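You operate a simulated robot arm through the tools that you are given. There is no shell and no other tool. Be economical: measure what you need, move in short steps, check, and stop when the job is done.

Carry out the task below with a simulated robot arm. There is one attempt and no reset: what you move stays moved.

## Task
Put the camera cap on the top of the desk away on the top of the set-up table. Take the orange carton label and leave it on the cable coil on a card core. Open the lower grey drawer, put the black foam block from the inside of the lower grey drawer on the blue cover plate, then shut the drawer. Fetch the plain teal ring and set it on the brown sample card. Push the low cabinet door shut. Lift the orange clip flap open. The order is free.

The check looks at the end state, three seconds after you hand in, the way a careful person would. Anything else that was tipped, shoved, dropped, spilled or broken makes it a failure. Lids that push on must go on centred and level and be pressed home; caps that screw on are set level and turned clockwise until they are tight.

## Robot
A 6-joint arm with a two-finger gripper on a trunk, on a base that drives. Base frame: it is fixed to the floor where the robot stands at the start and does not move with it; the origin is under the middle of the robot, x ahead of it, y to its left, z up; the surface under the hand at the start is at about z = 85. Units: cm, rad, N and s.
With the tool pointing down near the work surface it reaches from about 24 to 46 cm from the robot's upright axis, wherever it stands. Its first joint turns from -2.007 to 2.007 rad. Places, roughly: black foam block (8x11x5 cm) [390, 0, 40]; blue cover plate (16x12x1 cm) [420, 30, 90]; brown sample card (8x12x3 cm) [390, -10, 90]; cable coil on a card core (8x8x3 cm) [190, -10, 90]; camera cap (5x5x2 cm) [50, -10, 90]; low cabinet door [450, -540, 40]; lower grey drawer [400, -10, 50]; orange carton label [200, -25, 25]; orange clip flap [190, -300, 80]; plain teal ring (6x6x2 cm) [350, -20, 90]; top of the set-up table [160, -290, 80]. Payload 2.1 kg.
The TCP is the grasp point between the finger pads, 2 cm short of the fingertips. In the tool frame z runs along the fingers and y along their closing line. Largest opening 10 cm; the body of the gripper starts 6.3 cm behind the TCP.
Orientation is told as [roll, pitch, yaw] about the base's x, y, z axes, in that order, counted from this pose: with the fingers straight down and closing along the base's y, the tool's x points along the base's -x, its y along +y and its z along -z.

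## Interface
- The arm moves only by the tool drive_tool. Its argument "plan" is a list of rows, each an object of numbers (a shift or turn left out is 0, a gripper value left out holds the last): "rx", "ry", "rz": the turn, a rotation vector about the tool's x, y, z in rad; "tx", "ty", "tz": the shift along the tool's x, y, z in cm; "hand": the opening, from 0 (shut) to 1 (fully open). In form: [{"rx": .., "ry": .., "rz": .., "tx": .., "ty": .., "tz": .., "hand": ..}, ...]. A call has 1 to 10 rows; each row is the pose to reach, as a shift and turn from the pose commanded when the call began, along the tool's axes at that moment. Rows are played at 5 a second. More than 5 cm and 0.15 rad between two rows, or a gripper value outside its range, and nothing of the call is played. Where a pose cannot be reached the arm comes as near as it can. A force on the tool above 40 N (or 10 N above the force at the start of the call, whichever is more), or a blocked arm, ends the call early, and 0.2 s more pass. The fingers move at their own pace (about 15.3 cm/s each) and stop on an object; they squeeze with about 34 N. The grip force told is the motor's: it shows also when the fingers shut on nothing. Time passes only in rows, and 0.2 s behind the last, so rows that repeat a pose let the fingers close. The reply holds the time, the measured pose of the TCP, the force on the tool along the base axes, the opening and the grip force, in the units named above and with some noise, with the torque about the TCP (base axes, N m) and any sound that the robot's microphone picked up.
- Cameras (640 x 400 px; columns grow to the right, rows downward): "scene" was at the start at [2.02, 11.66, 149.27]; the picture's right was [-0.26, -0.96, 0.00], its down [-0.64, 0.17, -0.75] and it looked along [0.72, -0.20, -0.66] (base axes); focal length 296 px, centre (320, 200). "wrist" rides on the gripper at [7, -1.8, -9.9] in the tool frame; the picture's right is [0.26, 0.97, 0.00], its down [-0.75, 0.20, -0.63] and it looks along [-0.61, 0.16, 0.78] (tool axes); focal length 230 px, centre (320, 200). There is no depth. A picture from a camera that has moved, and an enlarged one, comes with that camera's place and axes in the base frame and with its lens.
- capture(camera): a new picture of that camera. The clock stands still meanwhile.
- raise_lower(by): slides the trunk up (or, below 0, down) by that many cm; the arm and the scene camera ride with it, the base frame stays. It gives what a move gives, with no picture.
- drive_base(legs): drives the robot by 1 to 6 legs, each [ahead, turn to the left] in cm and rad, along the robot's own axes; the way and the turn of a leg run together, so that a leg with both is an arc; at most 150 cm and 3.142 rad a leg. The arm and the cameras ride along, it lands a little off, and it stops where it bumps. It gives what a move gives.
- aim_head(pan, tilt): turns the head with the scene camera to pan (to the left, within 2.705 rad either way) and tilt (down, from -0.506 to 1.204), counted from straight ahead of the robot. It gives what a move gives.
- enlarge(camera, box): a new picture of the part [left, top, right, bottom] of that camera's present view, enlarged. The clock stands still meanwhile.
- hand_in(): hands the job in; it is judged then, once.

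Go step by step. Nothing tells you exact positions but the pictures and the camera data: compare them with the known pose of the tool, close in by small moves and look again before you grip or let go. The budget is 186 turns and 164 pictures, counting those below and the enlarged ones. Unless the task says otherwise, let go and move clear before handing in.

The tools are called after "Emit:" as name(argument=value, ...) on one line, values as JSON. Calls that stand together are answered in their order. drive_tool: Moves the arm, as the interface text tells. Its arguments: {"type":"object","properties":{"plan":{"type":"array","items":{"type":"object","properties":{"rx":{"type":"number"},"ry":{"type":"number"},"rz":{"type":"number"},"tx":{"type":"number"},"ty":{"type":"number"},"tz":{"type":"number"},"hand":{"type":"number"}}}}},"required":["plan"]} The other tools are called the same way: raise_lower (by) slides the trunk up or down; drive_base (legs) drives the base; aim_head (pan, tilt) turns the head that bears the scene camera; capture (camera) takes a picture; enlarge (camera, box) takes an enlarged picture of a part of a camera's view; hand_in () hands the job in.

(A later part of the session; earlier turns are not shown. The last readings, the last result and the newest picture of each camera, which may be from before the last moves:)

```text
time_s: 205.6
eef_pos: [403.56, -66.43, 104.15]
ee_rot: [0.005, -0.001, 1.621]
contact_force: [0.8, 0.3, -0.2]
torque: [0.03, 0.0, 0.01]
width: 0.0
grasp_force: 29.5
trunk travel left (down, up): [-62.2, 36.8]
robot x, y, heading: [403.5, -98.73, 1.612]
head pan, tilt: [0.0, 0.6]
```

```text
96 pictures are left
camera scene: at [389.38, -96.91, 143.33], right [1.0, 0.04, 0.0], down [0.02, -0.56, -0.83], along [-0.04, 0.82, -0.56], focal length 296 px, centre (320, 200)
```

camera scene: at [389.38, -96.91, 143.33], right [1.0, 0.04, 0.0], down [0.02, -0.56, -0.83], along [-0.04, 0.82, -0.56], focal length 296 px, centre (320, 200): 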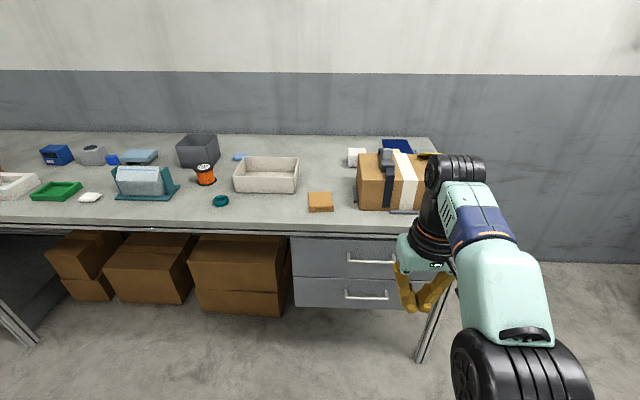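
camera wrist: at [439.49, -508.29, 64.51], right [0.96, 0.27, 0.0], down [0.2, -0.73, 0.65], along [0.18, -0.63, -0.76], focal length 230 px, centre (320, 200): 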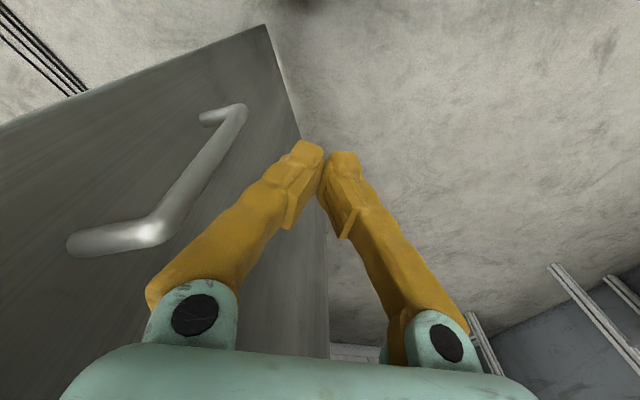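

From here: teal ring near (351, -15), brown card near (385, -16), the blue plate near (420, 33) behind the carton. I do the ring first, moving in front of x≈367.

Emit:
drive_base(legs=[[0, 1.53], [36.5, 0], [0, -1.57], [45, 0]])

Emit:
aim_head(pan=0, tilt=1.0)

Emit:
capture(camera="scene")

Emit:
capture(camera="wrist")

```text
time_s: 218.0
eef_pos: [368.7, -23.53, 104.05]
ee_rot: [0.006, 0.001, 1.568]
contact_force: [0.6, 0.2, -0.2]
torque: [0.01, 0.01, -0.02]
width: 0.0
grasp_force: 29.8
trunk travel left (down, up): [-62.2, 36.8]
robot x, y, heading: [366.67, -56.26, 1.556]
head pan, tilt: [0.0, 0.6]
```

```text
time_s: 218.8
eef_pos: [368.73, -23.54, 104.19]
ee_rot: [0.005, 0.001, 1.569]
contact_force: [-0.3, 0.2, 0.0]
torque: [0.0, -0.02, 0.01]
width: 0.0
grasp_force: 29.8
trunk travel left (down, up): [-62.2, 36.8]
robot x, y, heading: [366.97, -56.2, 1.56]
head pan, tilt: [0.0, 1.0]
```

```text
95 pictures are left
camera scene: at [353.0, -55.11, 140.13], right [1.0, -0.01, 0.0], down [-0.01, -0.84, -0.54], along [0.01, 0.54, -0.84], focal length 296 px, centre (320, 200)
```

scene: 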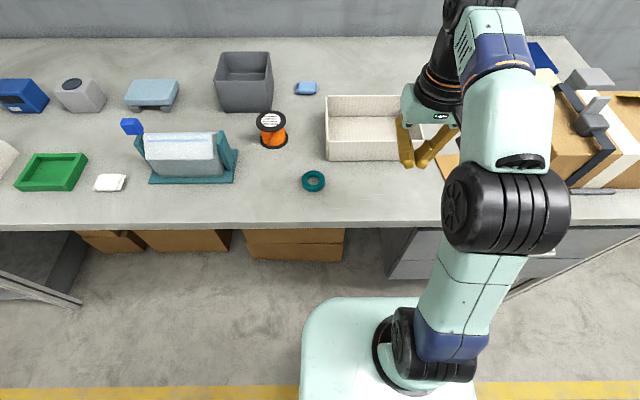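

```text
94 pictures are left
camera wrist: at [370.7, -30.47, 114.05], right [-0.97, -0.26, 0.0], down [-0.2, 0.75, 0.63], along [-0.16, 0.61, -0.78], focal length 230 px, centre (320, 200)
```

wrist: 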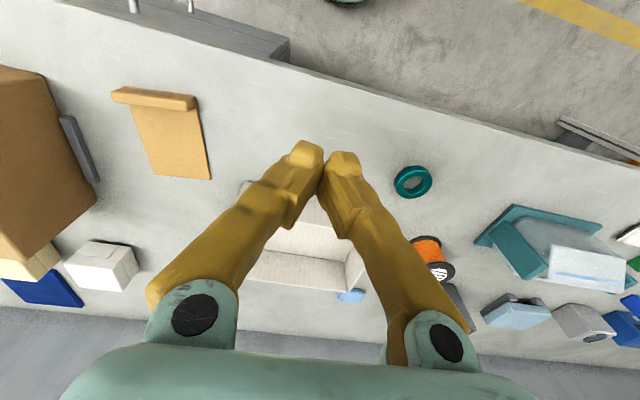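

Ring at about (352.4, -15.3); the card's flat panel spans x 382–390, y -19..-7. I go above the ring.

Emit:
drive_tool(plan=[{"tx": -2, "ty": 4, "hand": 0.76}, {"tx": -4, "ty": 8}, {"tx": -6, "ty": 12}, {"tx": -8.2, "ty": 16.3}, {"tx": -8.2, "ty": 16.3, "tz": 4}, {"tx": -8.2, "ty": 16.3, "tz": 8}, {"tx": -8.2, "ty": 16.3, "tz": 8}])

Emit:
capture(camera="wrist")

```text
time_s: 220.4
eef_pos: [352.54, -15.35, 96.07]
ee_rot: [0.005, -0.002, 1.566]
contact_force: [0.3, 0.4, 1.7]
torque: [-0.02, 0.0, 0.0]
width: 7.61
grasp_force: 0.0
out of reach, approached as far as the arm can: row 3, 4, 5
trunk travel left (down, up): [-62.2, 36.8]
robot x, y, heading: [367.12, -56.13, 1.561]
head pan, tilt: [0.0, 1.0]
```

```text
93 pictures are left
camera wrist: at [354.48, -22.24, 105.93], right [-0.97, -0.26, 0.0], down [-0.2, 0.75, 0.63], along [-0.16, 0.61, -0.78], focal length 230 px, centre (320, 200)
```

wrist: 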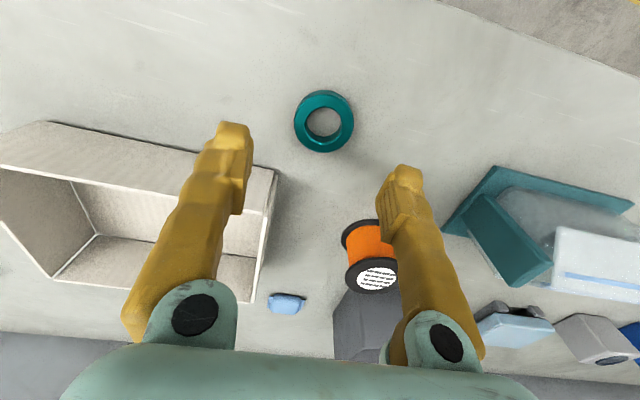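

Well centred. Descend and grip.

Emit:
drive_tool(plan=[{"ty": 0.3, "tz": 4}, {"ty": 0.3, "tz": 7.5}, {"ty": 0.3, "tz": 8.7}, {"ty": 0.3, "tz": 8.7}, {"ty": 0.3, "tz": 8.7, "hand": 0.4}, {"ty": 0.3, "tz": 8.7, "hand": 0.4}, {"ty": 0.3, "tz": 8.7, "hand": 0.4}])

Emit:
capture(camera="wrist")

```text
time_s: 222.1
eef_pos: [351.9, -15.22, 87.63]
ee_rot: [0.004, -0.002, 1.569]
contact_force: [0.0, 0.1, 2.5]
torque: [0.06, 0.03, 0.02]
width: 4.97
grasp_force: 33.8
out of reach, approached as far as the arm can: row 1
trunk travel left (down, up): [-62.2, 36.8]
robot x, y, heading: [367.16, -56.35, 1.559]
head pan, tilt: [0.0, 1.0]
```

```text
92 pictures are left
camera wrist: at [353.99, -22.19, 97.51], right [-0.97, -0.26, 0.0], down [-0.2, 0.75, 0.63], along [-0.16, 0.61, -0.78], focal length 230 px, centre (320, 200)
```

wrist: 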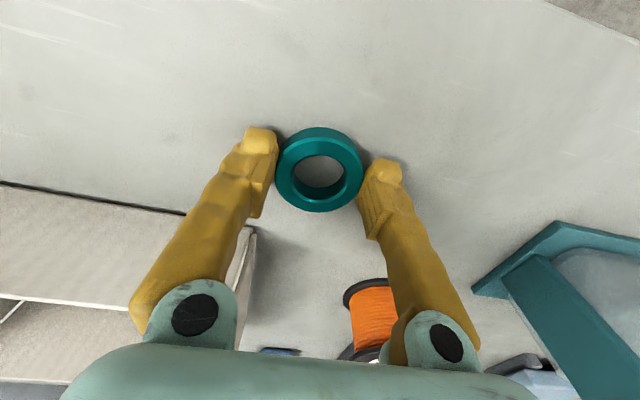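

Ring held. I lift it, move the base 4 cm closer, and carry the ring over to the card.

Emit:
drive_tool(plan=[{"tz": -3}, {"tz": -7}, {"tz": -11}, {"tz": -15, "tx": 2}, {"tz": -17, "tx": 5, "ty": -3}, {"tz": -17, "tx": 6, "ty": -7.5}, {"tz": -17, "tx": 6, "ty": -12}, {"tz": -17, "tx": 6, "ty": -16.5}, {"tz": -17, "tx": 6, "ty": -20}])

Emit:
drive_base(legs=[[4.5, 0]])

Emit:
capture(camera="wrist")

```text
time_s: 224.1
eef_pos: [372.13, -21.26, 104.3]
ee_rot: [0.005, 0.002, 1.57]
contact_force: [-0.3, -0.2, -1.1]
torque: [0.0, 0.03, 0.01]
width: 4.96
grasp_force: 34.4
out of reach, approached as far as the arm can: row 3, 4, 5
trunk travel left (down, up): [-62.2, 36.8]
robot x, y, heading: [366.92, -56.19, 1.561]
head pan, tilt: [0.0, 1.0]
```

```text
time_s: 224.9
eef_pos: [371.99, -17.04, 104.35]
ee_rot: [0.005, -0.002, 1.569]
contact_force: [1.4, -0.3, -0.6]
torque: [-0.03, 0.03, -0.02]
width: 4.97
grasp_force: 34.4
trunk travel left (down, up): [-62.2, 36.8]
robot x, y, heading: [367.24, -51.49, 1.561]
head pan, tilt: [0.0, 1.0]
```

```text
91 pictures are left
camera wrist: at [374.03, -24.03, 114.21], right [-0.97, -0.26, 0.0], down [-0.2, 0.75, 0.63], along [-0.16, 0.61, -0.77], focal length 230 px, centre (320, 200)
```

wrist: 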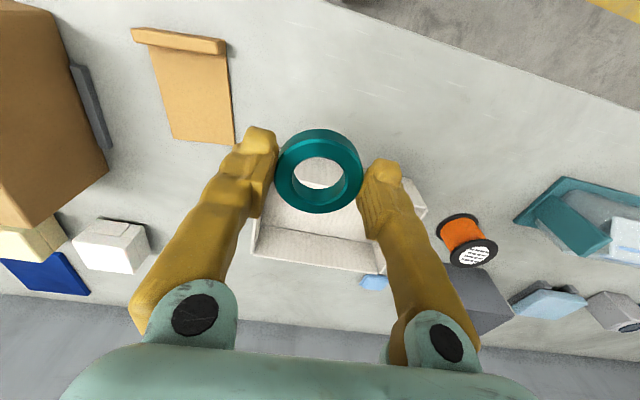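

The card panel centre is (386, -12). I carry the ring over it and lower partway.

Emit:
drive_tool(plan=[{"tx": -1.5, "ty": -4.5}, {"tx": -3, "ty": -9}, {"tx": -5, "ty": -13}, {"tx": -5, "ty": -14}, {"tx": -5, "ty": -14, "tz": 4}, {"tx": -5, "ty": -14, "tz": 8}, {"tx": -5, "ty": -14, "tz": 11.5}, {"tx": -5, "ty": -14, "tz": 11.5}])

Emit:
capture(camera="wrist")

```text
time_s: 226.8
eef_pos: [385.91, -11.83, 92.62]
ee_rot: [0.006, 0.001, 1.57]
contact_force: [-0.2, 0.3, -0.8]
torque: [-0.03, -0.03, 0.0]
width: 4.99
grasp_force: 33.7
out of reach, approached as far as the arm can: row 2, 3, 4, 5, 6
trunk travel left (down, up): [-62.2, 36.8]
robot x, y, heading: [367.04, -51.5, 1.558]
head pan, tilt: [0.0, 1.0]
```

```text
90 pictures are left
camera wrist: at [387.97, -18.86, 102.54], right [-0.97, -0.26, 0.0], down [-0.2, 0.75, 0.63], along [-0.16, 0.61, -0.78], focal length 230 px, centre (320, 200)
```

wrist: 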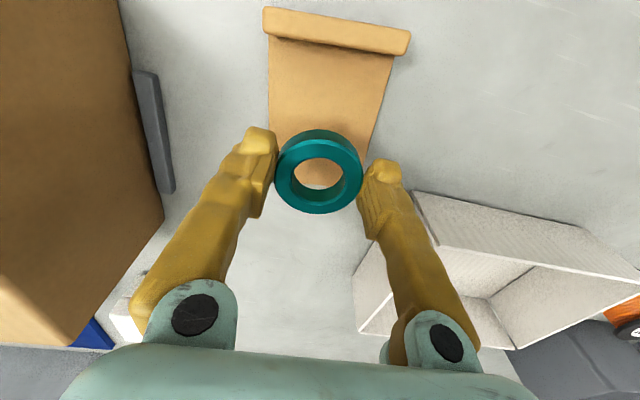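

Centred over the card. I lower until contact.

Emit:
drive_tool(plan=[{"tz": 2}, {"tz": 3.4}, {"tz": 4}, {"tz": 4.3}, {"tz": 4.6}, {"tz": 4.6}])

Emit:
enlarge(camera="wrist", box=[200, 60, 440, 260])

```text
time_s: 228.2
eef_pos: [385.98, -12.01, 88.11]
ee_rot: [0.005, -0.002, 1.57]
contact_force: [0.3, 1.2, 0.6]
torque: [0.06, 0.02, -0.01]
width: 4.96
grasp_force: 34.3
trunk travel left (down, up): [-62.2, 36.8]
robot x, y, heading: [367.15, -51.69, 1.566]
head pan, tilt: [0.0, 1.0]
```

```text
2.00 times, centred on (320, 160) of wrist
camera zoom: at [387.97, -18.89, 97.95], right [-0.97, -0.26, 0.0], down [-0.2, 0.75, 0.63], along [-0.16, 0.61, -0.78], focal length 460 px, centre (320, 280)
```

zoom: 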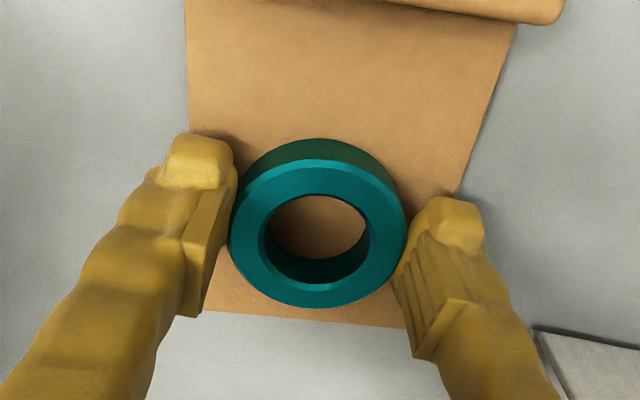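

Just about touching; I shift 1 cm toward the card's middle and settle lower until contact is felt.

Emit:
drive_tool(plan=[{"tx": 1, "tz": -0.5}, {"tx": 1.2, "tz": 0}, {"tx": 1.2, "tz": 0.3}, {"tx": 1.2, "tz": 0.6}, {"tx": 1.2, "tz": 0.6}])

```text
time_s: 229.3
eef_pos: [385.95, -13.14, 87.7]
ee_rot: [0.002, -0.005, 1.567]
contact_force: [2.4, 5.2, 24.2]
torque: [0.25, -0.07, 0.16]
width: 4.98
grasp_force: 34.0
trunk travel left (down, up): [-62.2, 36.8]
robot x, y, heading: [367.2, -51.47, 1.566]
head pan, tilt: [0.0, 1.0]
```

Contact is firm. I release and rise.

Emit:
drive_tool(plan=[{"tz": -0.3}, {"tz": -0.3, "hand": 0.65}, {"tz": -0.3, "hand": 0.65}, {"tz": -2}, {"tz": -6}, {"tz": -10}, {"tz": -14, "tx": 1}, {"tz": -16, "tx": 4}])

Emit:
enlarge(camera="wrist", box=[200, 0, 440, 200])

```text
time_s: 231.2
eef_pos: [385.18, -15.3, 100.38]
ee_rot: [0.005, 0.0, 1.57]
contact_force: [0.2, 0.1, 0.0]
torque: [-0.02, 0.01, 0.0]
width: 6.52
grasp_force: 0.1
out of reach, approached as far as the arm can: row 6, 7, 8
trunk travel left (down, up): [-62.2, 36.8]
robot x, y, heading: [366.84, -51.62, 1.558]
head pan, tilt: [0.0, 1.0]
```

```text
2.00 times, centred on (320, 100) of wrist
camera zoom: at [387.21, -22.27, 110.14], right [-0.97, -0.26, 0.0], down [-0.2, 0.75, 0.63], along [-0.16, 0.61, -0.78], focal length 460 px, centre (320, 400)
```

zoom: 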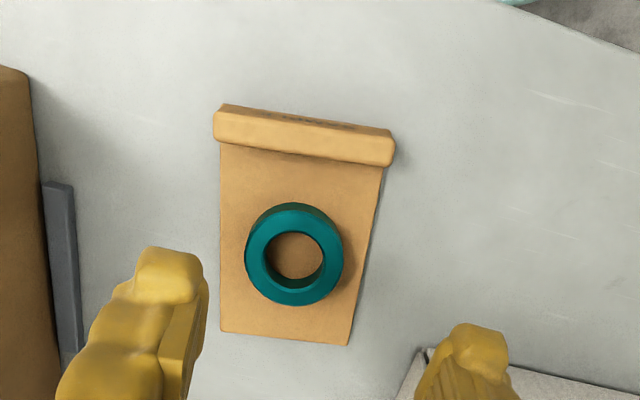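

The ring lies on the card. Next the drawer: I back off, line up at x≈402, and lower the trunk for a look at the handles.

Emit:
drive_base(legs=[[-50, 0], [0, -1.57], [34, 0], [0, 1.57]])

Emit:
raise_lower(by=-40)

Emit:
aim_head(pan=0, tilt=0.5)

Emit:
capture(camera="scene")

```text
time_s: 243.5
eef_pos: [419.16, -65.51, 100.26]
ee_rot: [0.004, -0.002, 1.558]
contact_force: [-0.1, 0.1, 0.1]
torque: [0.02, -0.02, 0.01]
width: 6.52
grasp_force: 0.0
trunk travel left (down, up): [-62.2, 36.8]
robot x, y, heading: [400.63, -101.61, 1.551]
head pan, tilt: [0.0, 1.0]
```

```text
time_s: 247.3
eef_pos: [419.16, -65.47, 60.33]
ee_rot: [0.004, -0.003, 1.559]
contact_force: [0.2, 1.0, -0.1]
torque: [0.0, -0.02, -0.02]
width: 6.5
grasp_force: 0.1
trunk travel left (down, up): [-22.2, 76.8]
robot x, y, heading: [400.89, -101.69, 1.549]
head pan, tilt: [0.0, 1.0]
```

```text
time_s: 248.3
eef_pos: [419.03, -65.38, 60.27]
ee_rot: [0.002, -0.001, 1.556]
contact_force: [-0.7, 0.1, 0.8]
torque: [0.01, -0.01, -0.02]
width: 6.51
grasp_force: 0.1
trunk travel left (down, up): [-22.2, 76.8]
robot x, y, heading: [400.7, -101.5, 1.55]
head pan, tilt: [0.0, 0.499]
```

```text
87 pictures are left
camera scene: at [386.64, -98.23, 104.23], right [1.0, -0.02, 0.0], down [-0.01, -0.48, -0.88], along [0.02, 0.88, -0.48], focal length 296 px, centre (320, 200)
```

scene: 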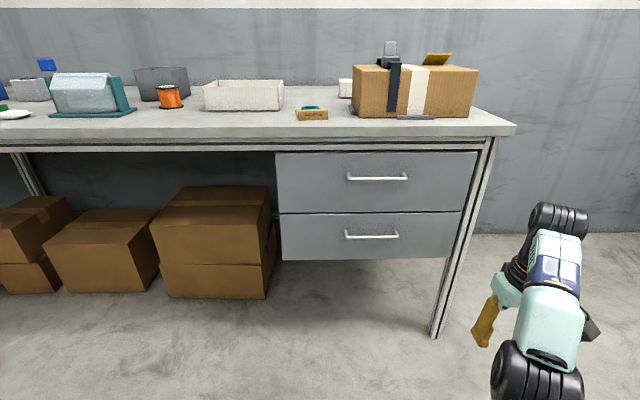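

The lower handle is at about (403.5, -25, 51.5). I turn the tool to point forward while bringing it in front of the robot.

Emit:
drive_tool(plan=[{"ry": -0.15, "tx": -2, "ty": 1.5}, {"ry": -0.3, "tx": -4, "ty": 3}, {"ry": -0.45, "tx": -6, "ty": 4.5}, {"ry": -0.6, "tx": -8, "ty": 6}, {"ry": -0.75, "tx": -10, "ty": 7.5}, {"ry": -0.9, "tx": -12, "ty": 9}, {"ry": -1.05, "tx": -14, "ty": 10.5}, {"ry": -1.2, "tx": -16, "ty": 12}, {"ry": -1.35, "tx": -18, "ty": 13.5}, {"ry": -1.5, "tx": -20, "ty": 15}])

Emit:
capture(camera="scene")

```text
time_s: 250.5
eef_pos: [406.89, -46.08, 59.91]
ee_rot: [0.056, -1.499, 1.514]
contact_force: [0.1, -0.1, -0.4]
torque: [0.0, 0.0, 0.03]
width: 6.51
grasp_force: 0.0
out of reach, approached as far as the arm can: row 10
trunk travel left (down, up): [-22.2, 76.8]
robot x, y, heading: [400.5, -101.46, 1.549]
head pan, tilt: [0.0, 0.499]
```

```text
86 pictures are left
camera scene: at [386.63, -98.22, 104.24], right [1.0, -0.02, 0.0], down [-0.01, -0.48, -0.88], along [0.02, 0.88, -0.48], focal length 296 px, centre (320, 200)
```

scene: 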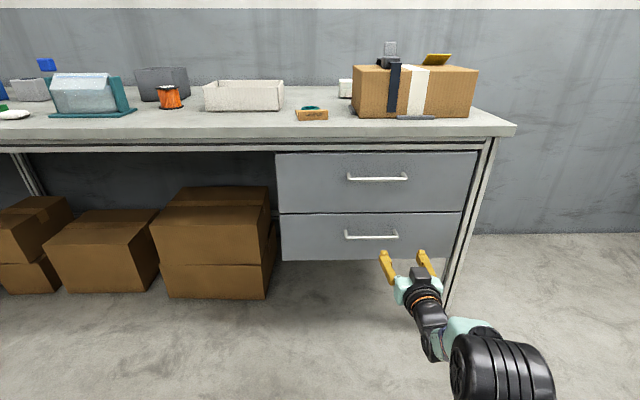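

Works. Now roll the tool a quarter turn so that the fingers close vertically on the bar.

Emit:
drive_tool(plan=[{"rz": 0.15}, {"rz": 0.3}, {"rz": 0.45}, {"rz": 0.6}, {"rz": 0.75}, {"rz": 0.9}, {"rz": 1.05}, {"rz": 1.2}, {"rz": 1.35}, {"rz": 1.5}])

Emit:
capture(camera="scene")

Emit:
capture(camera="wrist")

```text
time_s: 252.7
eef_pos: [407.22, -46.14, 59.98]
ee_rot: [1.499, -0.061, -0.001]
contact_force: [1.0, 0.4, 0.3]
torque: [-0.01, 0.0, -0.01]
width: 6.48
grasp_force: 0.1
trunk travel left (down, up): [-22.2, 76.8]
robot x, y, heading: [400.65, -101.45, 1.553]
head pan, tilt: [0.0, 0.499]
```

```text
85 pictures are left
camera scene: at [386.63, -98.23, 104.24], right [1.0, -0.02, 0.0], down [-0.01, -0.48, -0.88], along [0.02, 0.88, -0.48], focal length 296 px, centre (320, 200)
```

scene: 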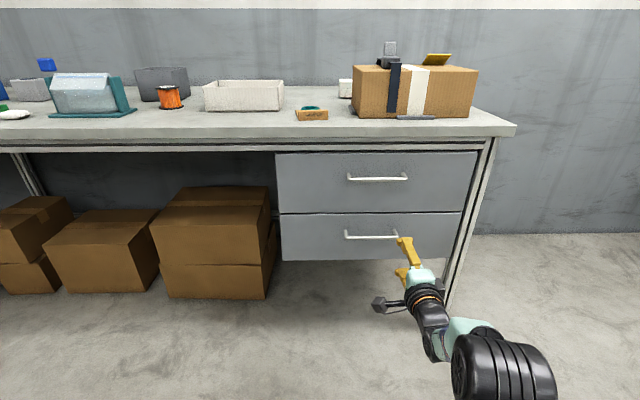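

```text
84 pictures are left
camera wrist: at [400.35, -56.11, 58.36], right [-0.32, 0.07, 0.95], down [0.73, -0.62, 0.29], along [0.6, 0.78, 0.15], focal length 230 px, centre (320, 200)
```

wrist: 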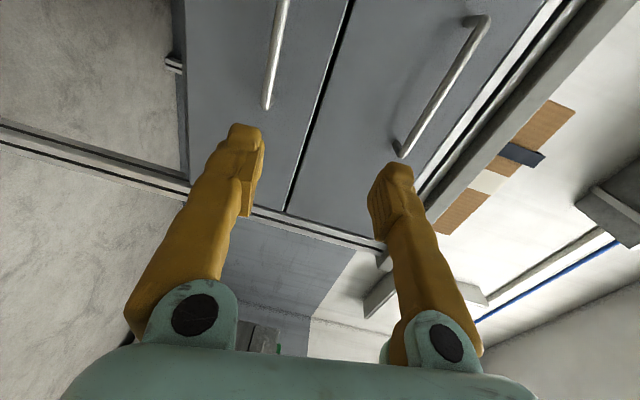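

The fingers now straddle vertically. I lower the trunk 7.7 cm, shift to the handle's middle, and open wide enough.

Emit:
raise_lower(by=-7.7)

Emit:
drive_tool(plan=[{"tx": 1.7, "hand": 0.5}, {"tx": 3.4}, {"tx": 3.4}])

Emit:
drive_base(legs=[[12, 0]])

Emit:
capture(camera="scene")

Emit:
capture(camera="wrist")

```text
time_s: 253.8
eef_pos: [407.08, -46.17, 52.16]
ee_rot: [1.502, -0.065, -0.002]
contact_force: [-0.4, 0.3, 0.9]
torque: [-0.02, 0.0, 0.0]
width: 6.5
grasp_force: 0.0
trunk travel left (down, up): [-14.5, 84.5]
robot x, y, heading: [400.49, -101.53, 1.553]
head pan, tilt: [0.0, 0.499]
```

```text
time_s: 254.6
eef_pos: [407.19, -46.14, 52.37]
ee_rot: [1.501, -0.066, -0.002]
contact_force: [0.0, -0.3, -0.6]
torque: [0.0, -0.02, 0.02]
width: 5.0
grasp_force: 0.1
out of reach, approached as far as the arm can: row 1, 2, 3
trunk travel left (down, up): [-14.5, 84.5]
robot x, y, heading: [400.67, -101.47, 1.548]
head pan, tilt: [0.0, 0.499]
```

```text
time_s: 255.8
eef_pos: [407.51, -33.91, 52.33]
ee_rot: [1.502, -0.066, -0.003]
contact_force: [0.6, 0.3, -0.3]
torque: [0.02, 0.01, -0.01]
width: 5.02
grasp_force: 0.0
trunk travel left (down, up): [-14.5, 84.5]
robot x, y, heading: [400.91, -89.64, 1.555]
head pan, tilt: [0.0, 0.499]
```

```text
83 pictures are left
camera scene: at [386.91, -85.96, 96.54], right [1.0, -0.02, 0.0], down [-0.01, -0.48, -0.88], along [0.02, 0.88, -0.48], focal length 296 px, centre (320, 200)
```

scene: 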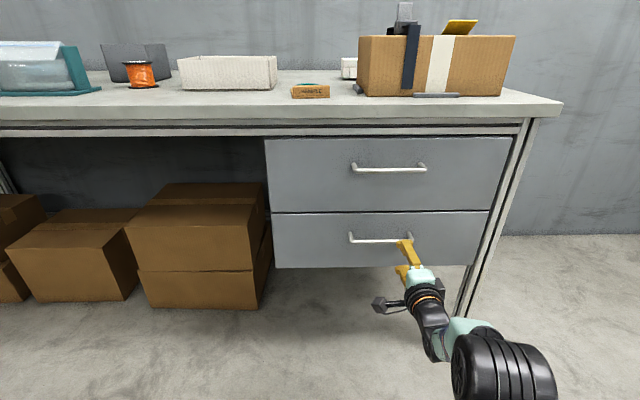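

```text
82 pictures are left
camera wrist: at [400.7, -43.86, 50.64], right [-0.32, 0.07, 0.94], down [0.73, -0.62, 0.29], along [0.6, 0.78, 0.15], focal length 230 px, centre (320, 200)
```

wrist: 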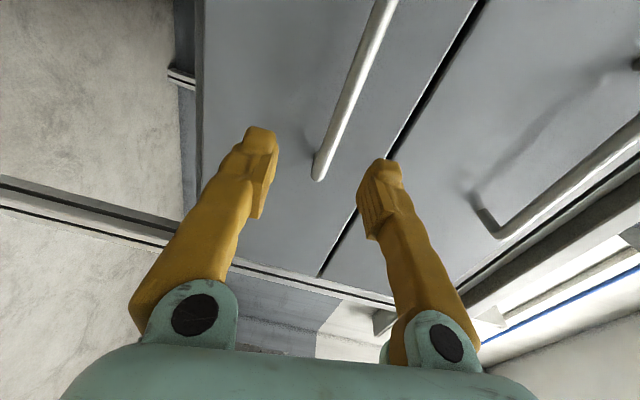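

The bar lies between the fingers, at roughly y≈-28.5, z≈52.9. I go 4.5 cm further and close on it.

Emit:
drive_base(legs=[[4.5, 0]])

Emit:
capture(camera="wrist")

Emit:
enlarge(camera="scene", box=[320, 180, 480, 300])

```text
time_s: 256.8
eef_pos: [407.66, -29.37, 52.26]
ee_rot: [1.503, -0.066, -0.003]
contact_force: [-0.3, 1.0, 0.9]
torque: [-0.01, 0.05, -0.05]
width: 4.99
grasp_force: 0.1
trunk travel left (down, up): [-14.5, 84.5]
robot x, y, heading: [400.87, -84.27, 1.545]
head pan, tilt: [0.0, 0.499]
```

```text
81 pictures are left
camera wrist: at [400.79, -39.34, 50.64], right [-0.32, 0.07, 0.94], down [0.73, -0.62, 0.29], along [0.6, 0.78, 0.15], focal length 230 px, centre (320, 200)
```

wrist: 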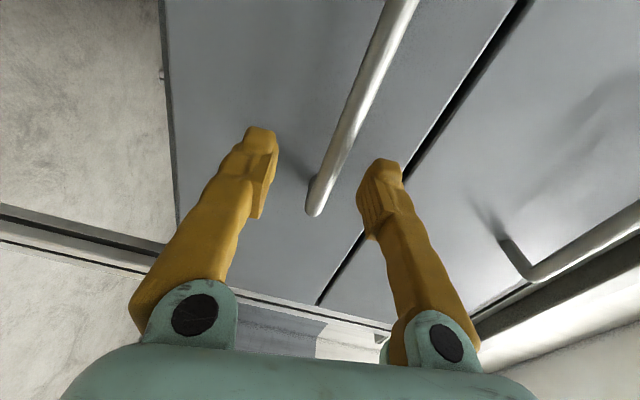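

```text
3.33 times, centred on (400, 240) of scene
camera zoom: at [387.01, -81.44, 96.54], right [1.0, -0.02, 0.0], down [-0.01, -0.48, -0.88], along [0.02, 0.88, -0.48], focal length 987 px, centre (53, 67)
```

zoom: 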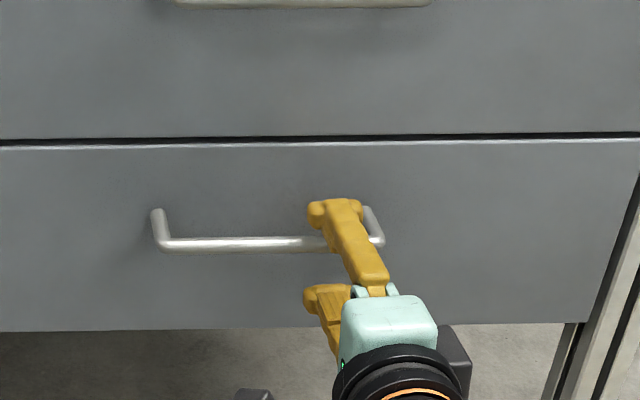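

Good straddle. Close on the bar.

Emit:
drive_tool(plan=[{"hand": 0.0}, {"hand": 0.0}, {"hand": 0.0}])

Emit:
capture(camera="wrist")

```text
time_s: 257.6
eef_pos: [407.55, -29.45, 52.39]
ee_rot: [1.502, -0.065, -0.003]
contact_force: [-0.2, -8.7, 5.5]
torque: [0.13, 0.02, 0.09]
width: 0.0
grasp_force: 29.5
trunk travel left (down, up): [-14.5, 84.5]
robot x, y, heading: [400.96, -84.81, 1.549]
head pan, tilt: [0.0, 0.499]
```

```text
79 pictures are left
camera wrist: at [400.79, -39.44, 50.74], right [-0.32, 0.07, 0.94], down [0.73, -0.62, 0.29], along [0.6, 0.78, 0.15], focal length 230 px, centre (320, 200)
```

wrist: 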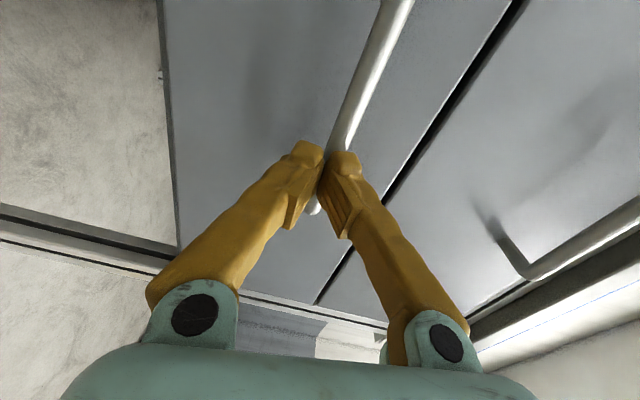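

The fingers shut just short of the bar. I reopen, go 2.7 cm further, and close again.

Emit:
drive_tool(plan=[{"tz": -0.8}, {"tz": -0.8, "hand": 0.5}, {"tz": -0.8, "hand": 0.5}])

Emit:
drive_base(legs=[[3.3, 0]])

Emit:
drive_tool(plan=[{"hand": 0.0}, {"hand": 0.0}, {"hand": 0.0}])

Emit:
capture(camera="wrist")

```text
time_s: 258.4
eef_pos: [407.6, -30.06, 52.32]
ee_rot: [1.5, -0.067, -0.004]
contact_force: [0.4, 0.4, 1.1]
torque: [0.0, -0.04, -0.01]
width: 5.0
grasp_force: 0.1
trunk travel left (down, up): [-14.5, 84.5]
robot x, y, heading: [401.12, -84.54, 1.548]
head pan, tilt: [0.0, 0.499]
```

```text
time_s: 259.2
eef_pos: [407.61, -26.95, 52.31]
ee_rot: [1.498, -0.067, -0.003]
contact_force: [-0.3, 0.0, -0.1]
torque: [-0.02, 0.01, 0.02]
width: 5.01
grasp_force: 0.1
trunk travel left (down, up): [-14.5, 84.5]
robot x, y, heading: [401.16, -81.82, 1.55]
head pan, tilt: [0.0, 0.499]
```

```text
time_s: 260.0
eef_pos: [407.61, -26.96, 52.75]
ee_rot: [1.507, -0.066, -0.004]
contact_force: [-1.6, 4.5, 15.8]
torque: [-0.03, 0.92, 0.05]
width: 0.57
grasp_force: 30.9
trunk travel left (down, up): [-14.5, 84.5]
robot x, y, heading: [401.16, -81.71, 1.549]
head pan, tilt: [0.0, 0.499]
```

```text
78 pictures are left
camera wrist: at [400.79, -36.9, 50.97], right [-0.32, 0.06, 0.94], down [0.73, -0.62, 0.29], along [0.6, 0.78, 0.15], focal length 230 px, centre (320, 200)
```

wrist: 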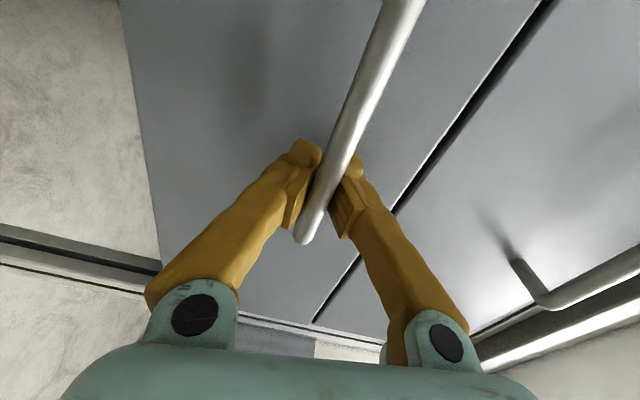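

The bar is gripped (0.57 cm). I pull the drawer by backing the base.

Emit:
drive_base(legs=[[-10, 0]])

Emit:
capture(camera="scene")

```text
time_s: 261.1
eef_pos: [407.56, -37.22, 52.64]
ee_rot: [1.507, -0.065, -0.007]
contact_force: [13.8, -1.4, 21.0]
torque: [-0.1, 0.76, -0.39]
width: 0.59
grasp_force: 31.1
trunk travel left (down, up): [-14.5, 84.5]
robot x, y, heading: [400.74, -91.68, 1.545]
head pan, tilt: [0.0, 0.499]
```

```text
77 pictures are left
camera scene: at [387.01, -88.5, 96.58], right [1.0, -0.02, 0.0], down [-0.01, -0.47, -0.88], along [0.02, 0.88, -0.48], focal length 296 px, centre (320, 200)
```

scene: 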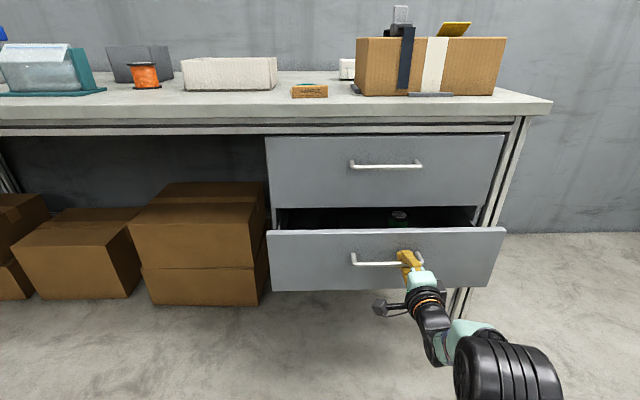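

The drawer slides well. Pull 18 cm more and look inside.

Emit:
drive_base(legs=[[-18, 0]])

Emit:
capture(camera="scene")

```text
time_s: 262.6
eef_pos: [407.07, -54.77, 52.25]
ee_rot: [1.499, -0.068, -0.007]
contact_force: [-1.4, 0.5, 2.9]
torque: [-0.06, 0.01, -0.02]
width: 0.01
grasp_force: 29.5
trunk travel left (down, up): [-14.5, 84.5]
robot x, y, heading: [400.28, -109.44, 1.551]
head pan, tilt: [0.0, 0.499]
```

```text
76 pictures are left
camera scene: at [386.37, -106.0, 96.52], right [1.0, -0.02, 0.0], down [-0.01, -0.48, -0.88], along [0.02, 0.88, -0.48], focal length 296 px, centre (320, 200)
```

scene: 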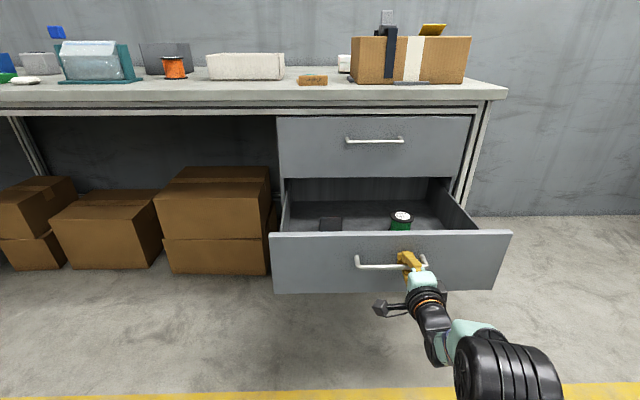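

The grip slipped off the bar, perhaps at the end stop. I'll zoom into the drawer to measure.

Emit:
enlarge(camera="scene", box=[260, 160, 520, 310])

Emit:
capture(camera="wrist")

```text
2.46 times, centred on (390, 235) of scene
camera zoom: at [386.37, -106.0, 96.52], right [1.0, -0.02, 0.0], down [-0.01, -0.48, -0.88], along [0.02, 0.88, -0.48], focal length 729 px, centre (148, 114)
```

zoom: 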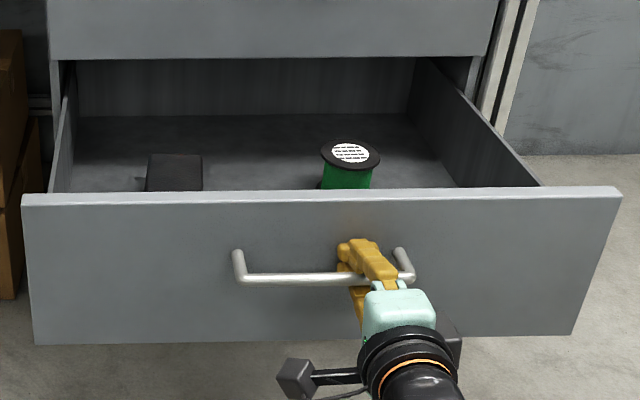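

```text
74 pictures are left
camera wrist: at [400.24, -64.67, 50.75], right [-0.32, 0.07, 0.94], down [0.73, -0.62, 0.29], along [0.6, 0.78, 0.15], focal length 230 px, centre (320, 200)
```

wrist: 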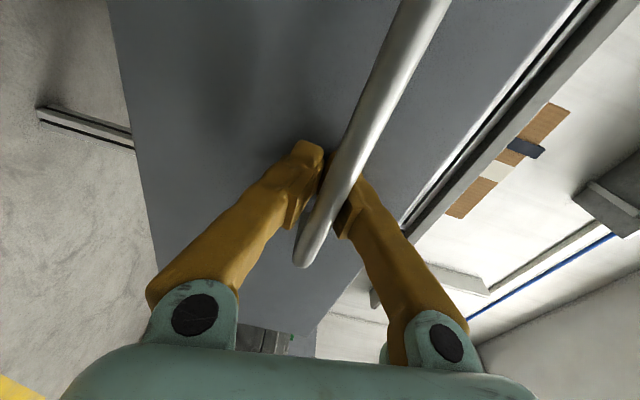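

I regrip the bar a little deeper and try to pull further.

Emit:
drive_tool(plan=[{"tz": -1}, {"tz": -1, "hand": 0.5}, {"tz": -1, "hand": 0.5}])

Emit:
drive_base(legs=[[4, 0]])

Emit:
drive_tool(plan=[{"hand": 0.0}, {"hand": 0.0}, {"hand": 0.0}])

Emit:
drive_base(legs=[[-6, 0]])

Emit:
capture(camera="scene")

```text
time_s: 263.4
eef_pos: [407.05, -55.63, 52.41]
ee_rot: [1.5, -0.066, -0.007]
contact_force: [-0.1, -0.2, 0.3]
torque: [0.02, 0.0, -0.02]
width: 5.02
grasp_force: 0.0
trunk travel left (down, up): [-14.5, 84.5]
robot x, y, heading: [400.0, -109.21, 1.548]
head pan, tilt: [0.0, 0.499]
```

```text
time_s: 264.3
eef_pos: [407.02, -51.72, 52.43]
ee_rot: [1.499, -0.068, -0.006]
contact_force: [0.6, 0.1, 0.2]
torque: [-0.01, 0.03, 0.01]
width: 5.01
grasp_force: 0.1
trunk travel left (down, up): [-14.5, 84.5]
robot x, y, heading: [400.45, -105.34, 1.546]
head pan, tilt: [0.0, 0.499]
```

```text
time_s: 265.1
eef_pos: [407.17, -51.7, 52.54]
ee_rot: [1.505, -0.065, -0.007]
contact_force: [-0.7, 0.8, 13.8]
torque: [-0.06, 0.84, 0.05]
width: 0.59
grasp_force: 30.1
trunk travel left (down, up): [-14.5, 84.5]
robot x, y, heading: [400.55, -104.78, 1.549]
head pan, tilt: [0.0, 0.499]
```

```text
time_s: 266.1
eef_pos: [407.13, -58.02, 52.7]
ee_rot: [1.505, -0.062, -0.009]
contact_force: [12.6, -2.0, 18.2]
torque: [-0.14, 0.71, -0.02]
width: 0.61
grasp_force: 30.0
trunk travel left (down, up): [-14.5, 84.5]
robot x, y, heading: [399.81, -111.48, 1.548]
head pan, tilt: [0.0, 0.499]
```

```text
73 pictures are left
camera scene: at [386.49, -108.34, 96.58], right [1.0, -0.03, 0.0], down [-0.01, -0.48, -0.88], along [0.02, 0.88, -0.48], focal length 296 px, centre (320, 200)
```

scene: 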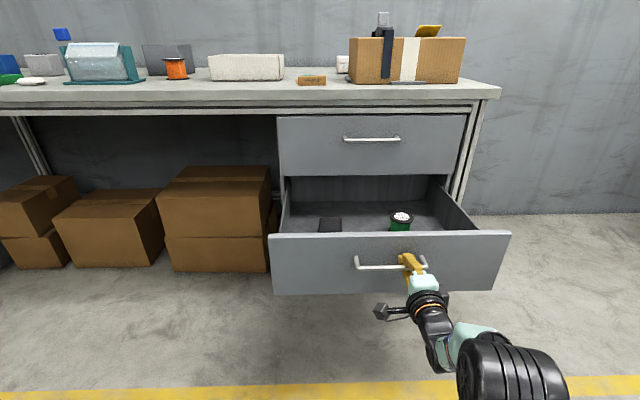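

It came 6 cm further without slipping. I pull another 6.

Emit:
drive_base(legs=[[-6, 0]])

Emit:
enlarge(camera="scene", box=[260, 160, 520, 310])

```text
time_s: 267.1
eef_pos: [406.71, -63.89, 52.71]
ee_rot: [1.504, -0.066, -0.005]
contact_force: [1.3, 0.4, 9.7]
torque: [-0.08, 0.12, -0.02]
width: 0.02
grasp_force: 29.5
trunk travel left (down, up): [-14.5, 84.5]
robot x, y, heading: [400.09, -117.57, 1.546]
head pan, tilt: [0.0, 0.499]
```

```text
2.46 times, centred on (390, 235) of scene
camera zoom: at [386.18, -114.28, 96.55], right [1.0, -0.02, 0.0], down [-0.01, -0.48, -0.88], along [0.02, 0.88, -0.48], focal length 729 px, centre (148, 114)
```

zoom: 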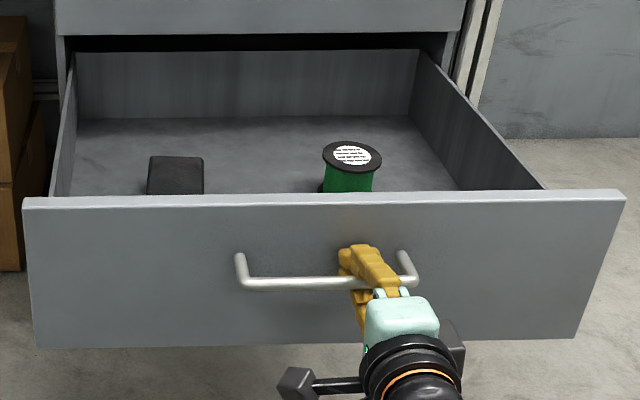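

The drawer is now fully out; the foam block is at about (391, -40), top z≈47. I back away, and turn the tool down again.

Emit:
drive_base(legs=[[-12, 0]])

Emit:
raise_lower(by=25)

Emit:
drive_tool(plan=[{"rz": -0.15}, {"rz": -0.3}, {"rz": -0.45}, {"rz": -0.6}, {"rz": -0.75}, {"rz": -0.9}, {"rz": -1.05}, {"rz": -1.2}, {"rz": -1.35}, {"rz": -1.5}])

Emit:
drive_tool(plan=[{"ry": 0.15}, {"ry": 0.3}, {"ry": 0.45}, {"ry": 0.6, "tz": -2}, {"ry": 0.75, "tz": -4}, {"ry": 0.9, "tz": -6}, {"ry": 1.05, "tz": -8}, {"ry": 1.2, "tz": -10}, {"ry": 1.35, "tz": -12}, {"ry": 1.5, "tz": -14}])

```text
time_s: 267.9
eef_pos: [406.64, -65.96, 52.63]
ee_rot: [1.51, -0.061, -0.006]
contact_force: [-0.4, 0.1, -2.5]
torque: [0.0, 0.89, 0.06]
width: 0.6
grasp_force: 32.5
trunk travel left (down, up): [-14.5, 84.5]
robot x, y, heading: [399.85, -119.62, 1.546]
head pan, tilt: [0.0, 0.499]
stopped in leg 1: the force on the tool passed its limit at 100 N (the readings are from after the stop); the commanded pose is now the measured one
```

```text
time_s: 268.5
eef_pos: [406.72, -65.89, 52.58]
ee_rot: [1.473, -0.057, -0.005]
contact_force: [2.0, 3.4, -14.8]
torque: [0.04, 0.9, 0.16]
width: 0.62
grasp_force: 32.2
trunk travel left (down, up): [-15.7, 83.3]
robot x, y, heading: [399.99, -119.59, 1.547]
head pan, tilt: [0.0, 0.499]
stopped: the force on the tool passed its limit at 50 N (the readings are from after the stop); the commanded pose is now the measured one
```

```text
time_s: 270.2
eef_pos: [406.75, -65.92, 52.69]
ee_rot: [1.403, -0.948, 0.123]
contact_force: [-3.8, 15.0, -7.5]
torque: [0.07, 7.44, 0.16]
width: 4.4
grasp_force: 45.6
trunk travel left (down, up): [-15.7, 83.3]
robot x, y, heading: [400.05, -119.73, 1.545]
head pan, tilt: [0.0, 0.499]
stopped in row 8: the arm was blocked; the commanded pose is now the measured one
```

```text
time_s: 271.1
eef_pos: [406.92, -66.28, 52.5]
ee_rot: [0.896, -0.723, 0.771]
contact_force: [-3.0, 28.5, -15.6]
torque: [0.05, 3.31, -2.4]
width: 4.83
grasp_force: 45.4
trunk travel left (down, up): [-15.7, 83.3]
robot x, y, heading: [399.9, -119.22, 1.547]
head pan, tilt: [0.0, 0.499]
stopped in row 4: the force on the tool passed its limit at 47 N (the readings are from after the stop); the commanded pose is now the measured one
```

The hand was in fact still on the bar, so the last moves twisted against it. I open the fingers right away and look.

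Emit:
drive_tool(plan=[{"hand": 1.0}, {"hand": 1.0}, {"hand": 1.0}])

Emit:
capture(camera="scene")

Emit:
capture(camera="wrist")

```text
time_s: 271.9
eef_pos: [406.86, -66.55, 53.15]
ee_rot: [0.895, -0.738, 0.779]
contact_force: [-0.1, -0.1, 0.3]
torque: [0.0, 0.0, 0.01]
width: 9.98
grasp_force: 0.1
trunk travel left (down, up): [-15.7, 83.3]
robot x, y, heading: [400.03, -119.67, 1.548]
head pan, tilt: [0.0, 0.499]
```

```text
71 pictures are left
camera scene: at [386.11, -116.29, 97.77], right [1.0, -0.02, 0.0], down [-0.01, -0.48, -0.88], along [0.02, 0.88, -0.48], focal length 296 px, centre (320, 200)
```

scene: 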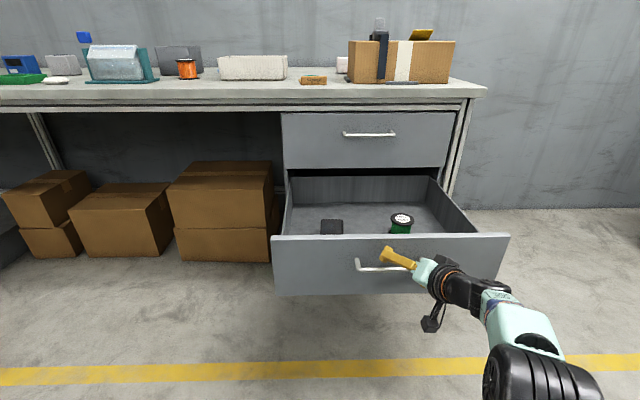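

```text
70 pictures are left
camera wrist: at [407.27, -78.67, 51.95], right [-0.92, -0.06, 0.38], down [0.39, -0.13, 0.91], along [0.0, 0.99, 0.14], focal length 230 px, centre (320, 200)
```

wrist: 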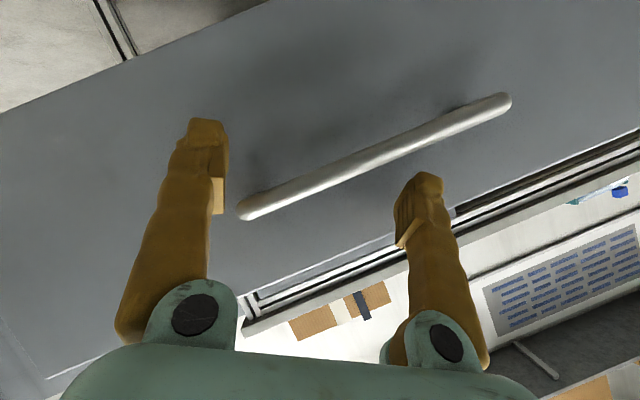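

All is intact: drawer fully out, bar free. I back off straight, raise the trunk, and turn the tool to point down in one smooth turn.

Emit:
drive_base(legs=[[-14, 0]])

Emit:
raise_lower(by=30)

Emit:
drive_tool(plan=[{"rx": 0.065, "ry": 0.121, "rz": -0.048}, {"rx": 0.13, "ry": 0.241, "rz": -0.095}, {"rx": 0.196, "ry": 0.362, "rz": -0.143}, {"rx": 0.261, "ry": 0.482, "rz": -0.191}, {"rx": 0.326, "ry": 0.603, "rz": -0.239}, {"rx": 0.391, "ry": 0.724, "rz": -0.286}, {"rx": 0.457, "ry": 0.844, "rz": -0.334}, {"rx": 0.522, "ry": 0.965, "rz": -0.382}, {"rx": 0.522, "ry": 0.965, "rz": -0.382}])

Emit:
capture(camera="scene")

```text
time_s: 272.9
eef_pos: [407.09, -68.99, 53.1]
ee_rot: [0.897, -0.738, 0.78]
contact_force: [-0.7, 0.1, 0.5]
torque: [0.0, -0.03, 0.01]
width: 9.99
grasp_force: 0.1
trunk travel left (down, up): [-15.7, 83.3]
robot x, y, heading: [401.59, -122.37, 1.588]
head pan, tilt: [0.0, 0.499]
stopped in leg 1: the robot was blocked; the commanded pose is now the measured one
```

```text
time_s: 275.9
eef_pos: [407.05, -69.11, 83.19]
ee_rot: [0.894, -0.739, 0.784]
contact_force: [0.5, 0.2, 0.3]
torque: [-0.01, 0.01, -0.02]
width: 9.99
grasp_force: 0.0
trunk travel left (down, up): [-45.7, 53.3]
robot x, y, heading: [401.54, -121.85, 1.588]
head pan, tilt: [0.0, 0.499]
```

```text
time_s: 277.9
eef_pos: [405.86, -78.08, 79.2]
ee_rot: [0.017, -0.031, 1.564]
contact_force: [0.2, -1.3, 0.4]
torque: [-0.02, 0.02, -0.04]
width: 9.99
grasp_force: 0.0
out of reach, approached as far as the arm can: row 4, 5, 6, 7, 8, 9
trunk travel left (down, up): [-45.7, 53.3]
robot x, y, heading: [401.59, -122.29, 1.588]
head pan, tilt: [0.0, 0.499]
```

```text
69 pictures are left
camera scene: at [387.44, -119.51, 127.77], right [1.0, 0.02, 0.0], down [0.01, -0.48, -0.88], along [-0.01, 0.88, -0.48], focal length 296 px, centre (320, 200)
```

scene: 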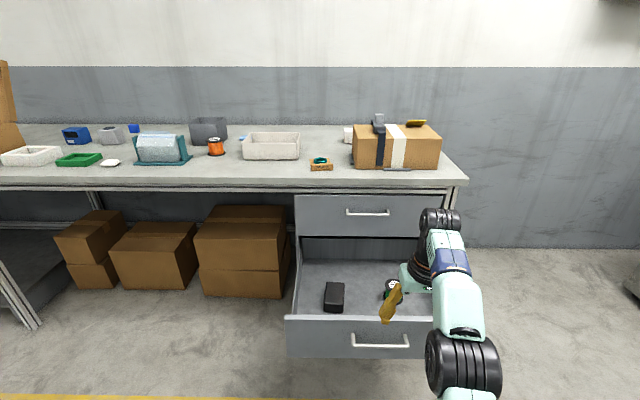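

The foam block shows at about (392, -43.5). I drive forward 34 cm with the tool high, then shift over the block.

Emit:
drive_base(legs=[[34, -0.02]])

Emit:
drive_tool(plan=[{"ty": 4}, {"ty": 8}, {"ty": 12}, {"ty": 14}, {"ty": 14}])

Emit:
capture(camera="wrist")

Emit:
capture(camera="scene")

```text
time_s: 280.1
eef_pos: [406.48, -44.29, 79.14]
ee_rot: [0.019, -0.032, 1.545]
contact_force: [-1.0, -0.4, 1.0]
torque: [-0.03, 0.02, -0.01]
width: 10.0
grasp_force: 0.0
trunk travel left (down, up): [-45.7, 53.3]
robot x, y, heading: [401.61, -88.27, 1.57]
head pan, tilt: [0.0, 0.499]
```

```text
time_s: 281.3
eef_pos: [392.63, -44.65, 78.88]
ee_rot: [0.019, -0.034, 1.545]
contact_force: [0.1, -0.4, 0.2]
torque: [0.03, 0.0, -0.02]
width: 10.01
grasp_force: 0.0
out of reach, approached as far as the arm can: row 3, 4, 5
trunk travel left (down, up): [-45.7, 53.3]
robot x, y, heading: [401.53, -88.23, 1.572]
head pan, tilt: [0.0, 0.499]
```

```text
68 pictures are left
camera wrist: at [394.55, -51.95, 88.55], right [-0.97, -0.23, 0.01], down [-0.17, 0.73, 0.66], along [-0.16, 0.64, -0.75], focal length 230 px, centre (320, 200)
```

wrist: 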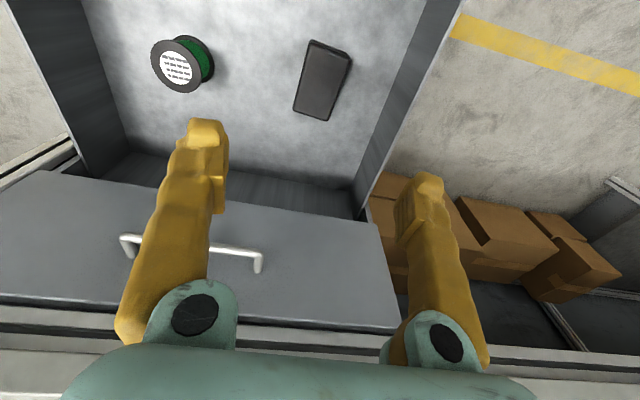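

```text
67 pictures are left
camera scene: at [387.24, -85.36, 127.77], right [1.0, 0.0, 0.0], down [0.0, -0.48, -0.88], along [0.0, 0.88, -0.48], focal length 296 px, centre (320, 200)
```

scene: 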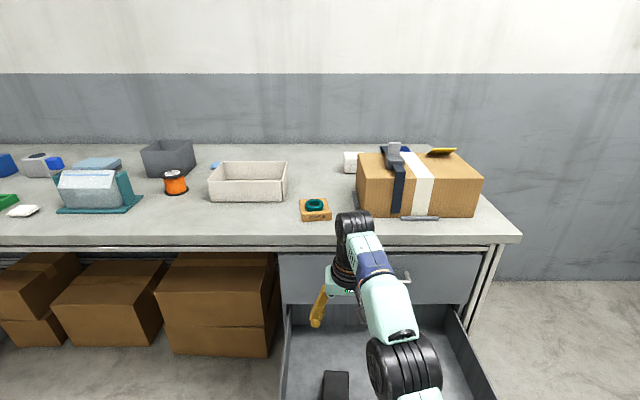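

The block's centre is about (391.6, -41.4), long side along y, so closing across x fits. I trim the pose and lower the trunk 22 cm.

Emit:
drive_tool(plan=[{"tx": -0.6, "ty": 0.9, "tz": 2}, {"tx": -0.8, "ty": 0.9, "tz": 4}, {"tx": -0.8, "ty": 0.9, "tz": 4}])

Emit:
raise_lower(by=-20)

Emit:
capture(camera="wrist")

Emit:
aim_head(pan=0, tilt=1.0)

Emit:
capture(camera="scene")

```text
time_s: 282.1
eef_pos: [391.63, -43.58, 74.98]
ee_rot: [0.019, -0.033, 1.544]
contact_force: [0.1, -0.2, -0.4]
torque: [0.01, 0.0, 0.01]
width: 9.99
grasp_force: 0.1
trunk travel left (down, up): [-45.7, 53.3]
robot x, y, heading: [401.79, -88.34, 1.567]
head pan, tilt: [0.0, 0.499]
```

```text
time_s: 284.2
eef_pos: [391.41, -43.66, 54.99]
ee_rot: [0.018, -0.033, 1.545]
contact_force: [-0.2, -0.4, -0.4]
torque: [0.01, -0.02, 0.01]
width: 10.0
grasp_force: 0.0
trunk travel left (down, up): [-25.7, 73.3]
robot x, y, heading: [401.55, -88.2, 1.57]
head pan, tilt: [0.0, 0.499]
```

```text
66 pictures are left
camera wrist: at [393.53, -50.95, 64.69], right [-0.97, -0.23, 0.01], down [-0.17, 0.73, 0.66], along [-0.16, 0.64, -0.75], focal length 230 px, centre (320, 200)
```

wrist: 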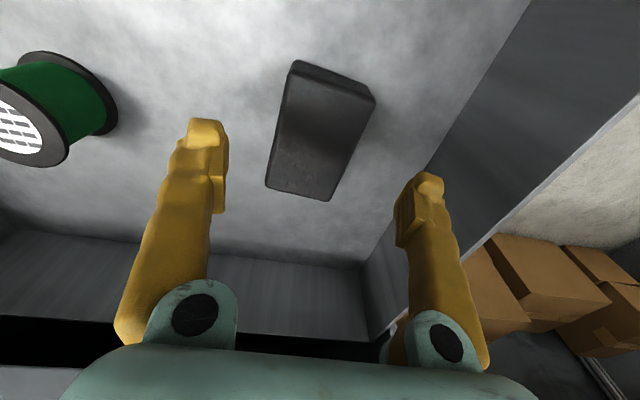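

```text
time_s: 285.2
eef_pos: [391.54, -43.68, 55.07]
ee_rot: [0.019, -0.033, 1.545]
contact_force: [0.1, -0.1, 0.1]
torque: [-0.01, -0.03, 0.01]
width: 10.02
grasp_force: 0.1
trunk travel left (down, up): [-25.7, 73.3]
robot x, y, heading: [401.08, -88.2, 1.571]
head pan, tilt: [0.0, 1.0]
```

```text
65 pictures are left
camera scene: at [387.24, -87.5, 103.66], right [1.0, 0.0, 0.0], down [0.0, -0.84, -0.54], along [0.0, 0.54, -0.84], focal length 296 px, centre (320, 200)
```

scene: 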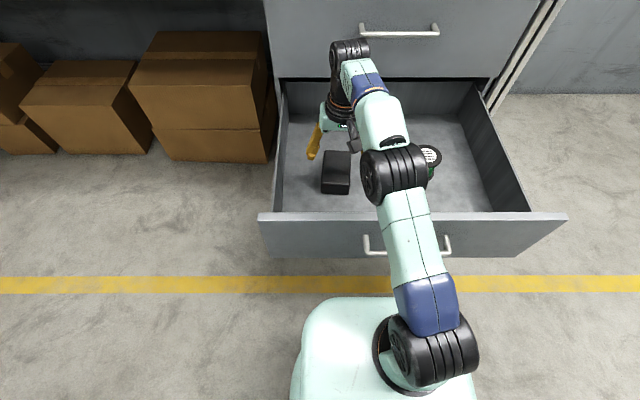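

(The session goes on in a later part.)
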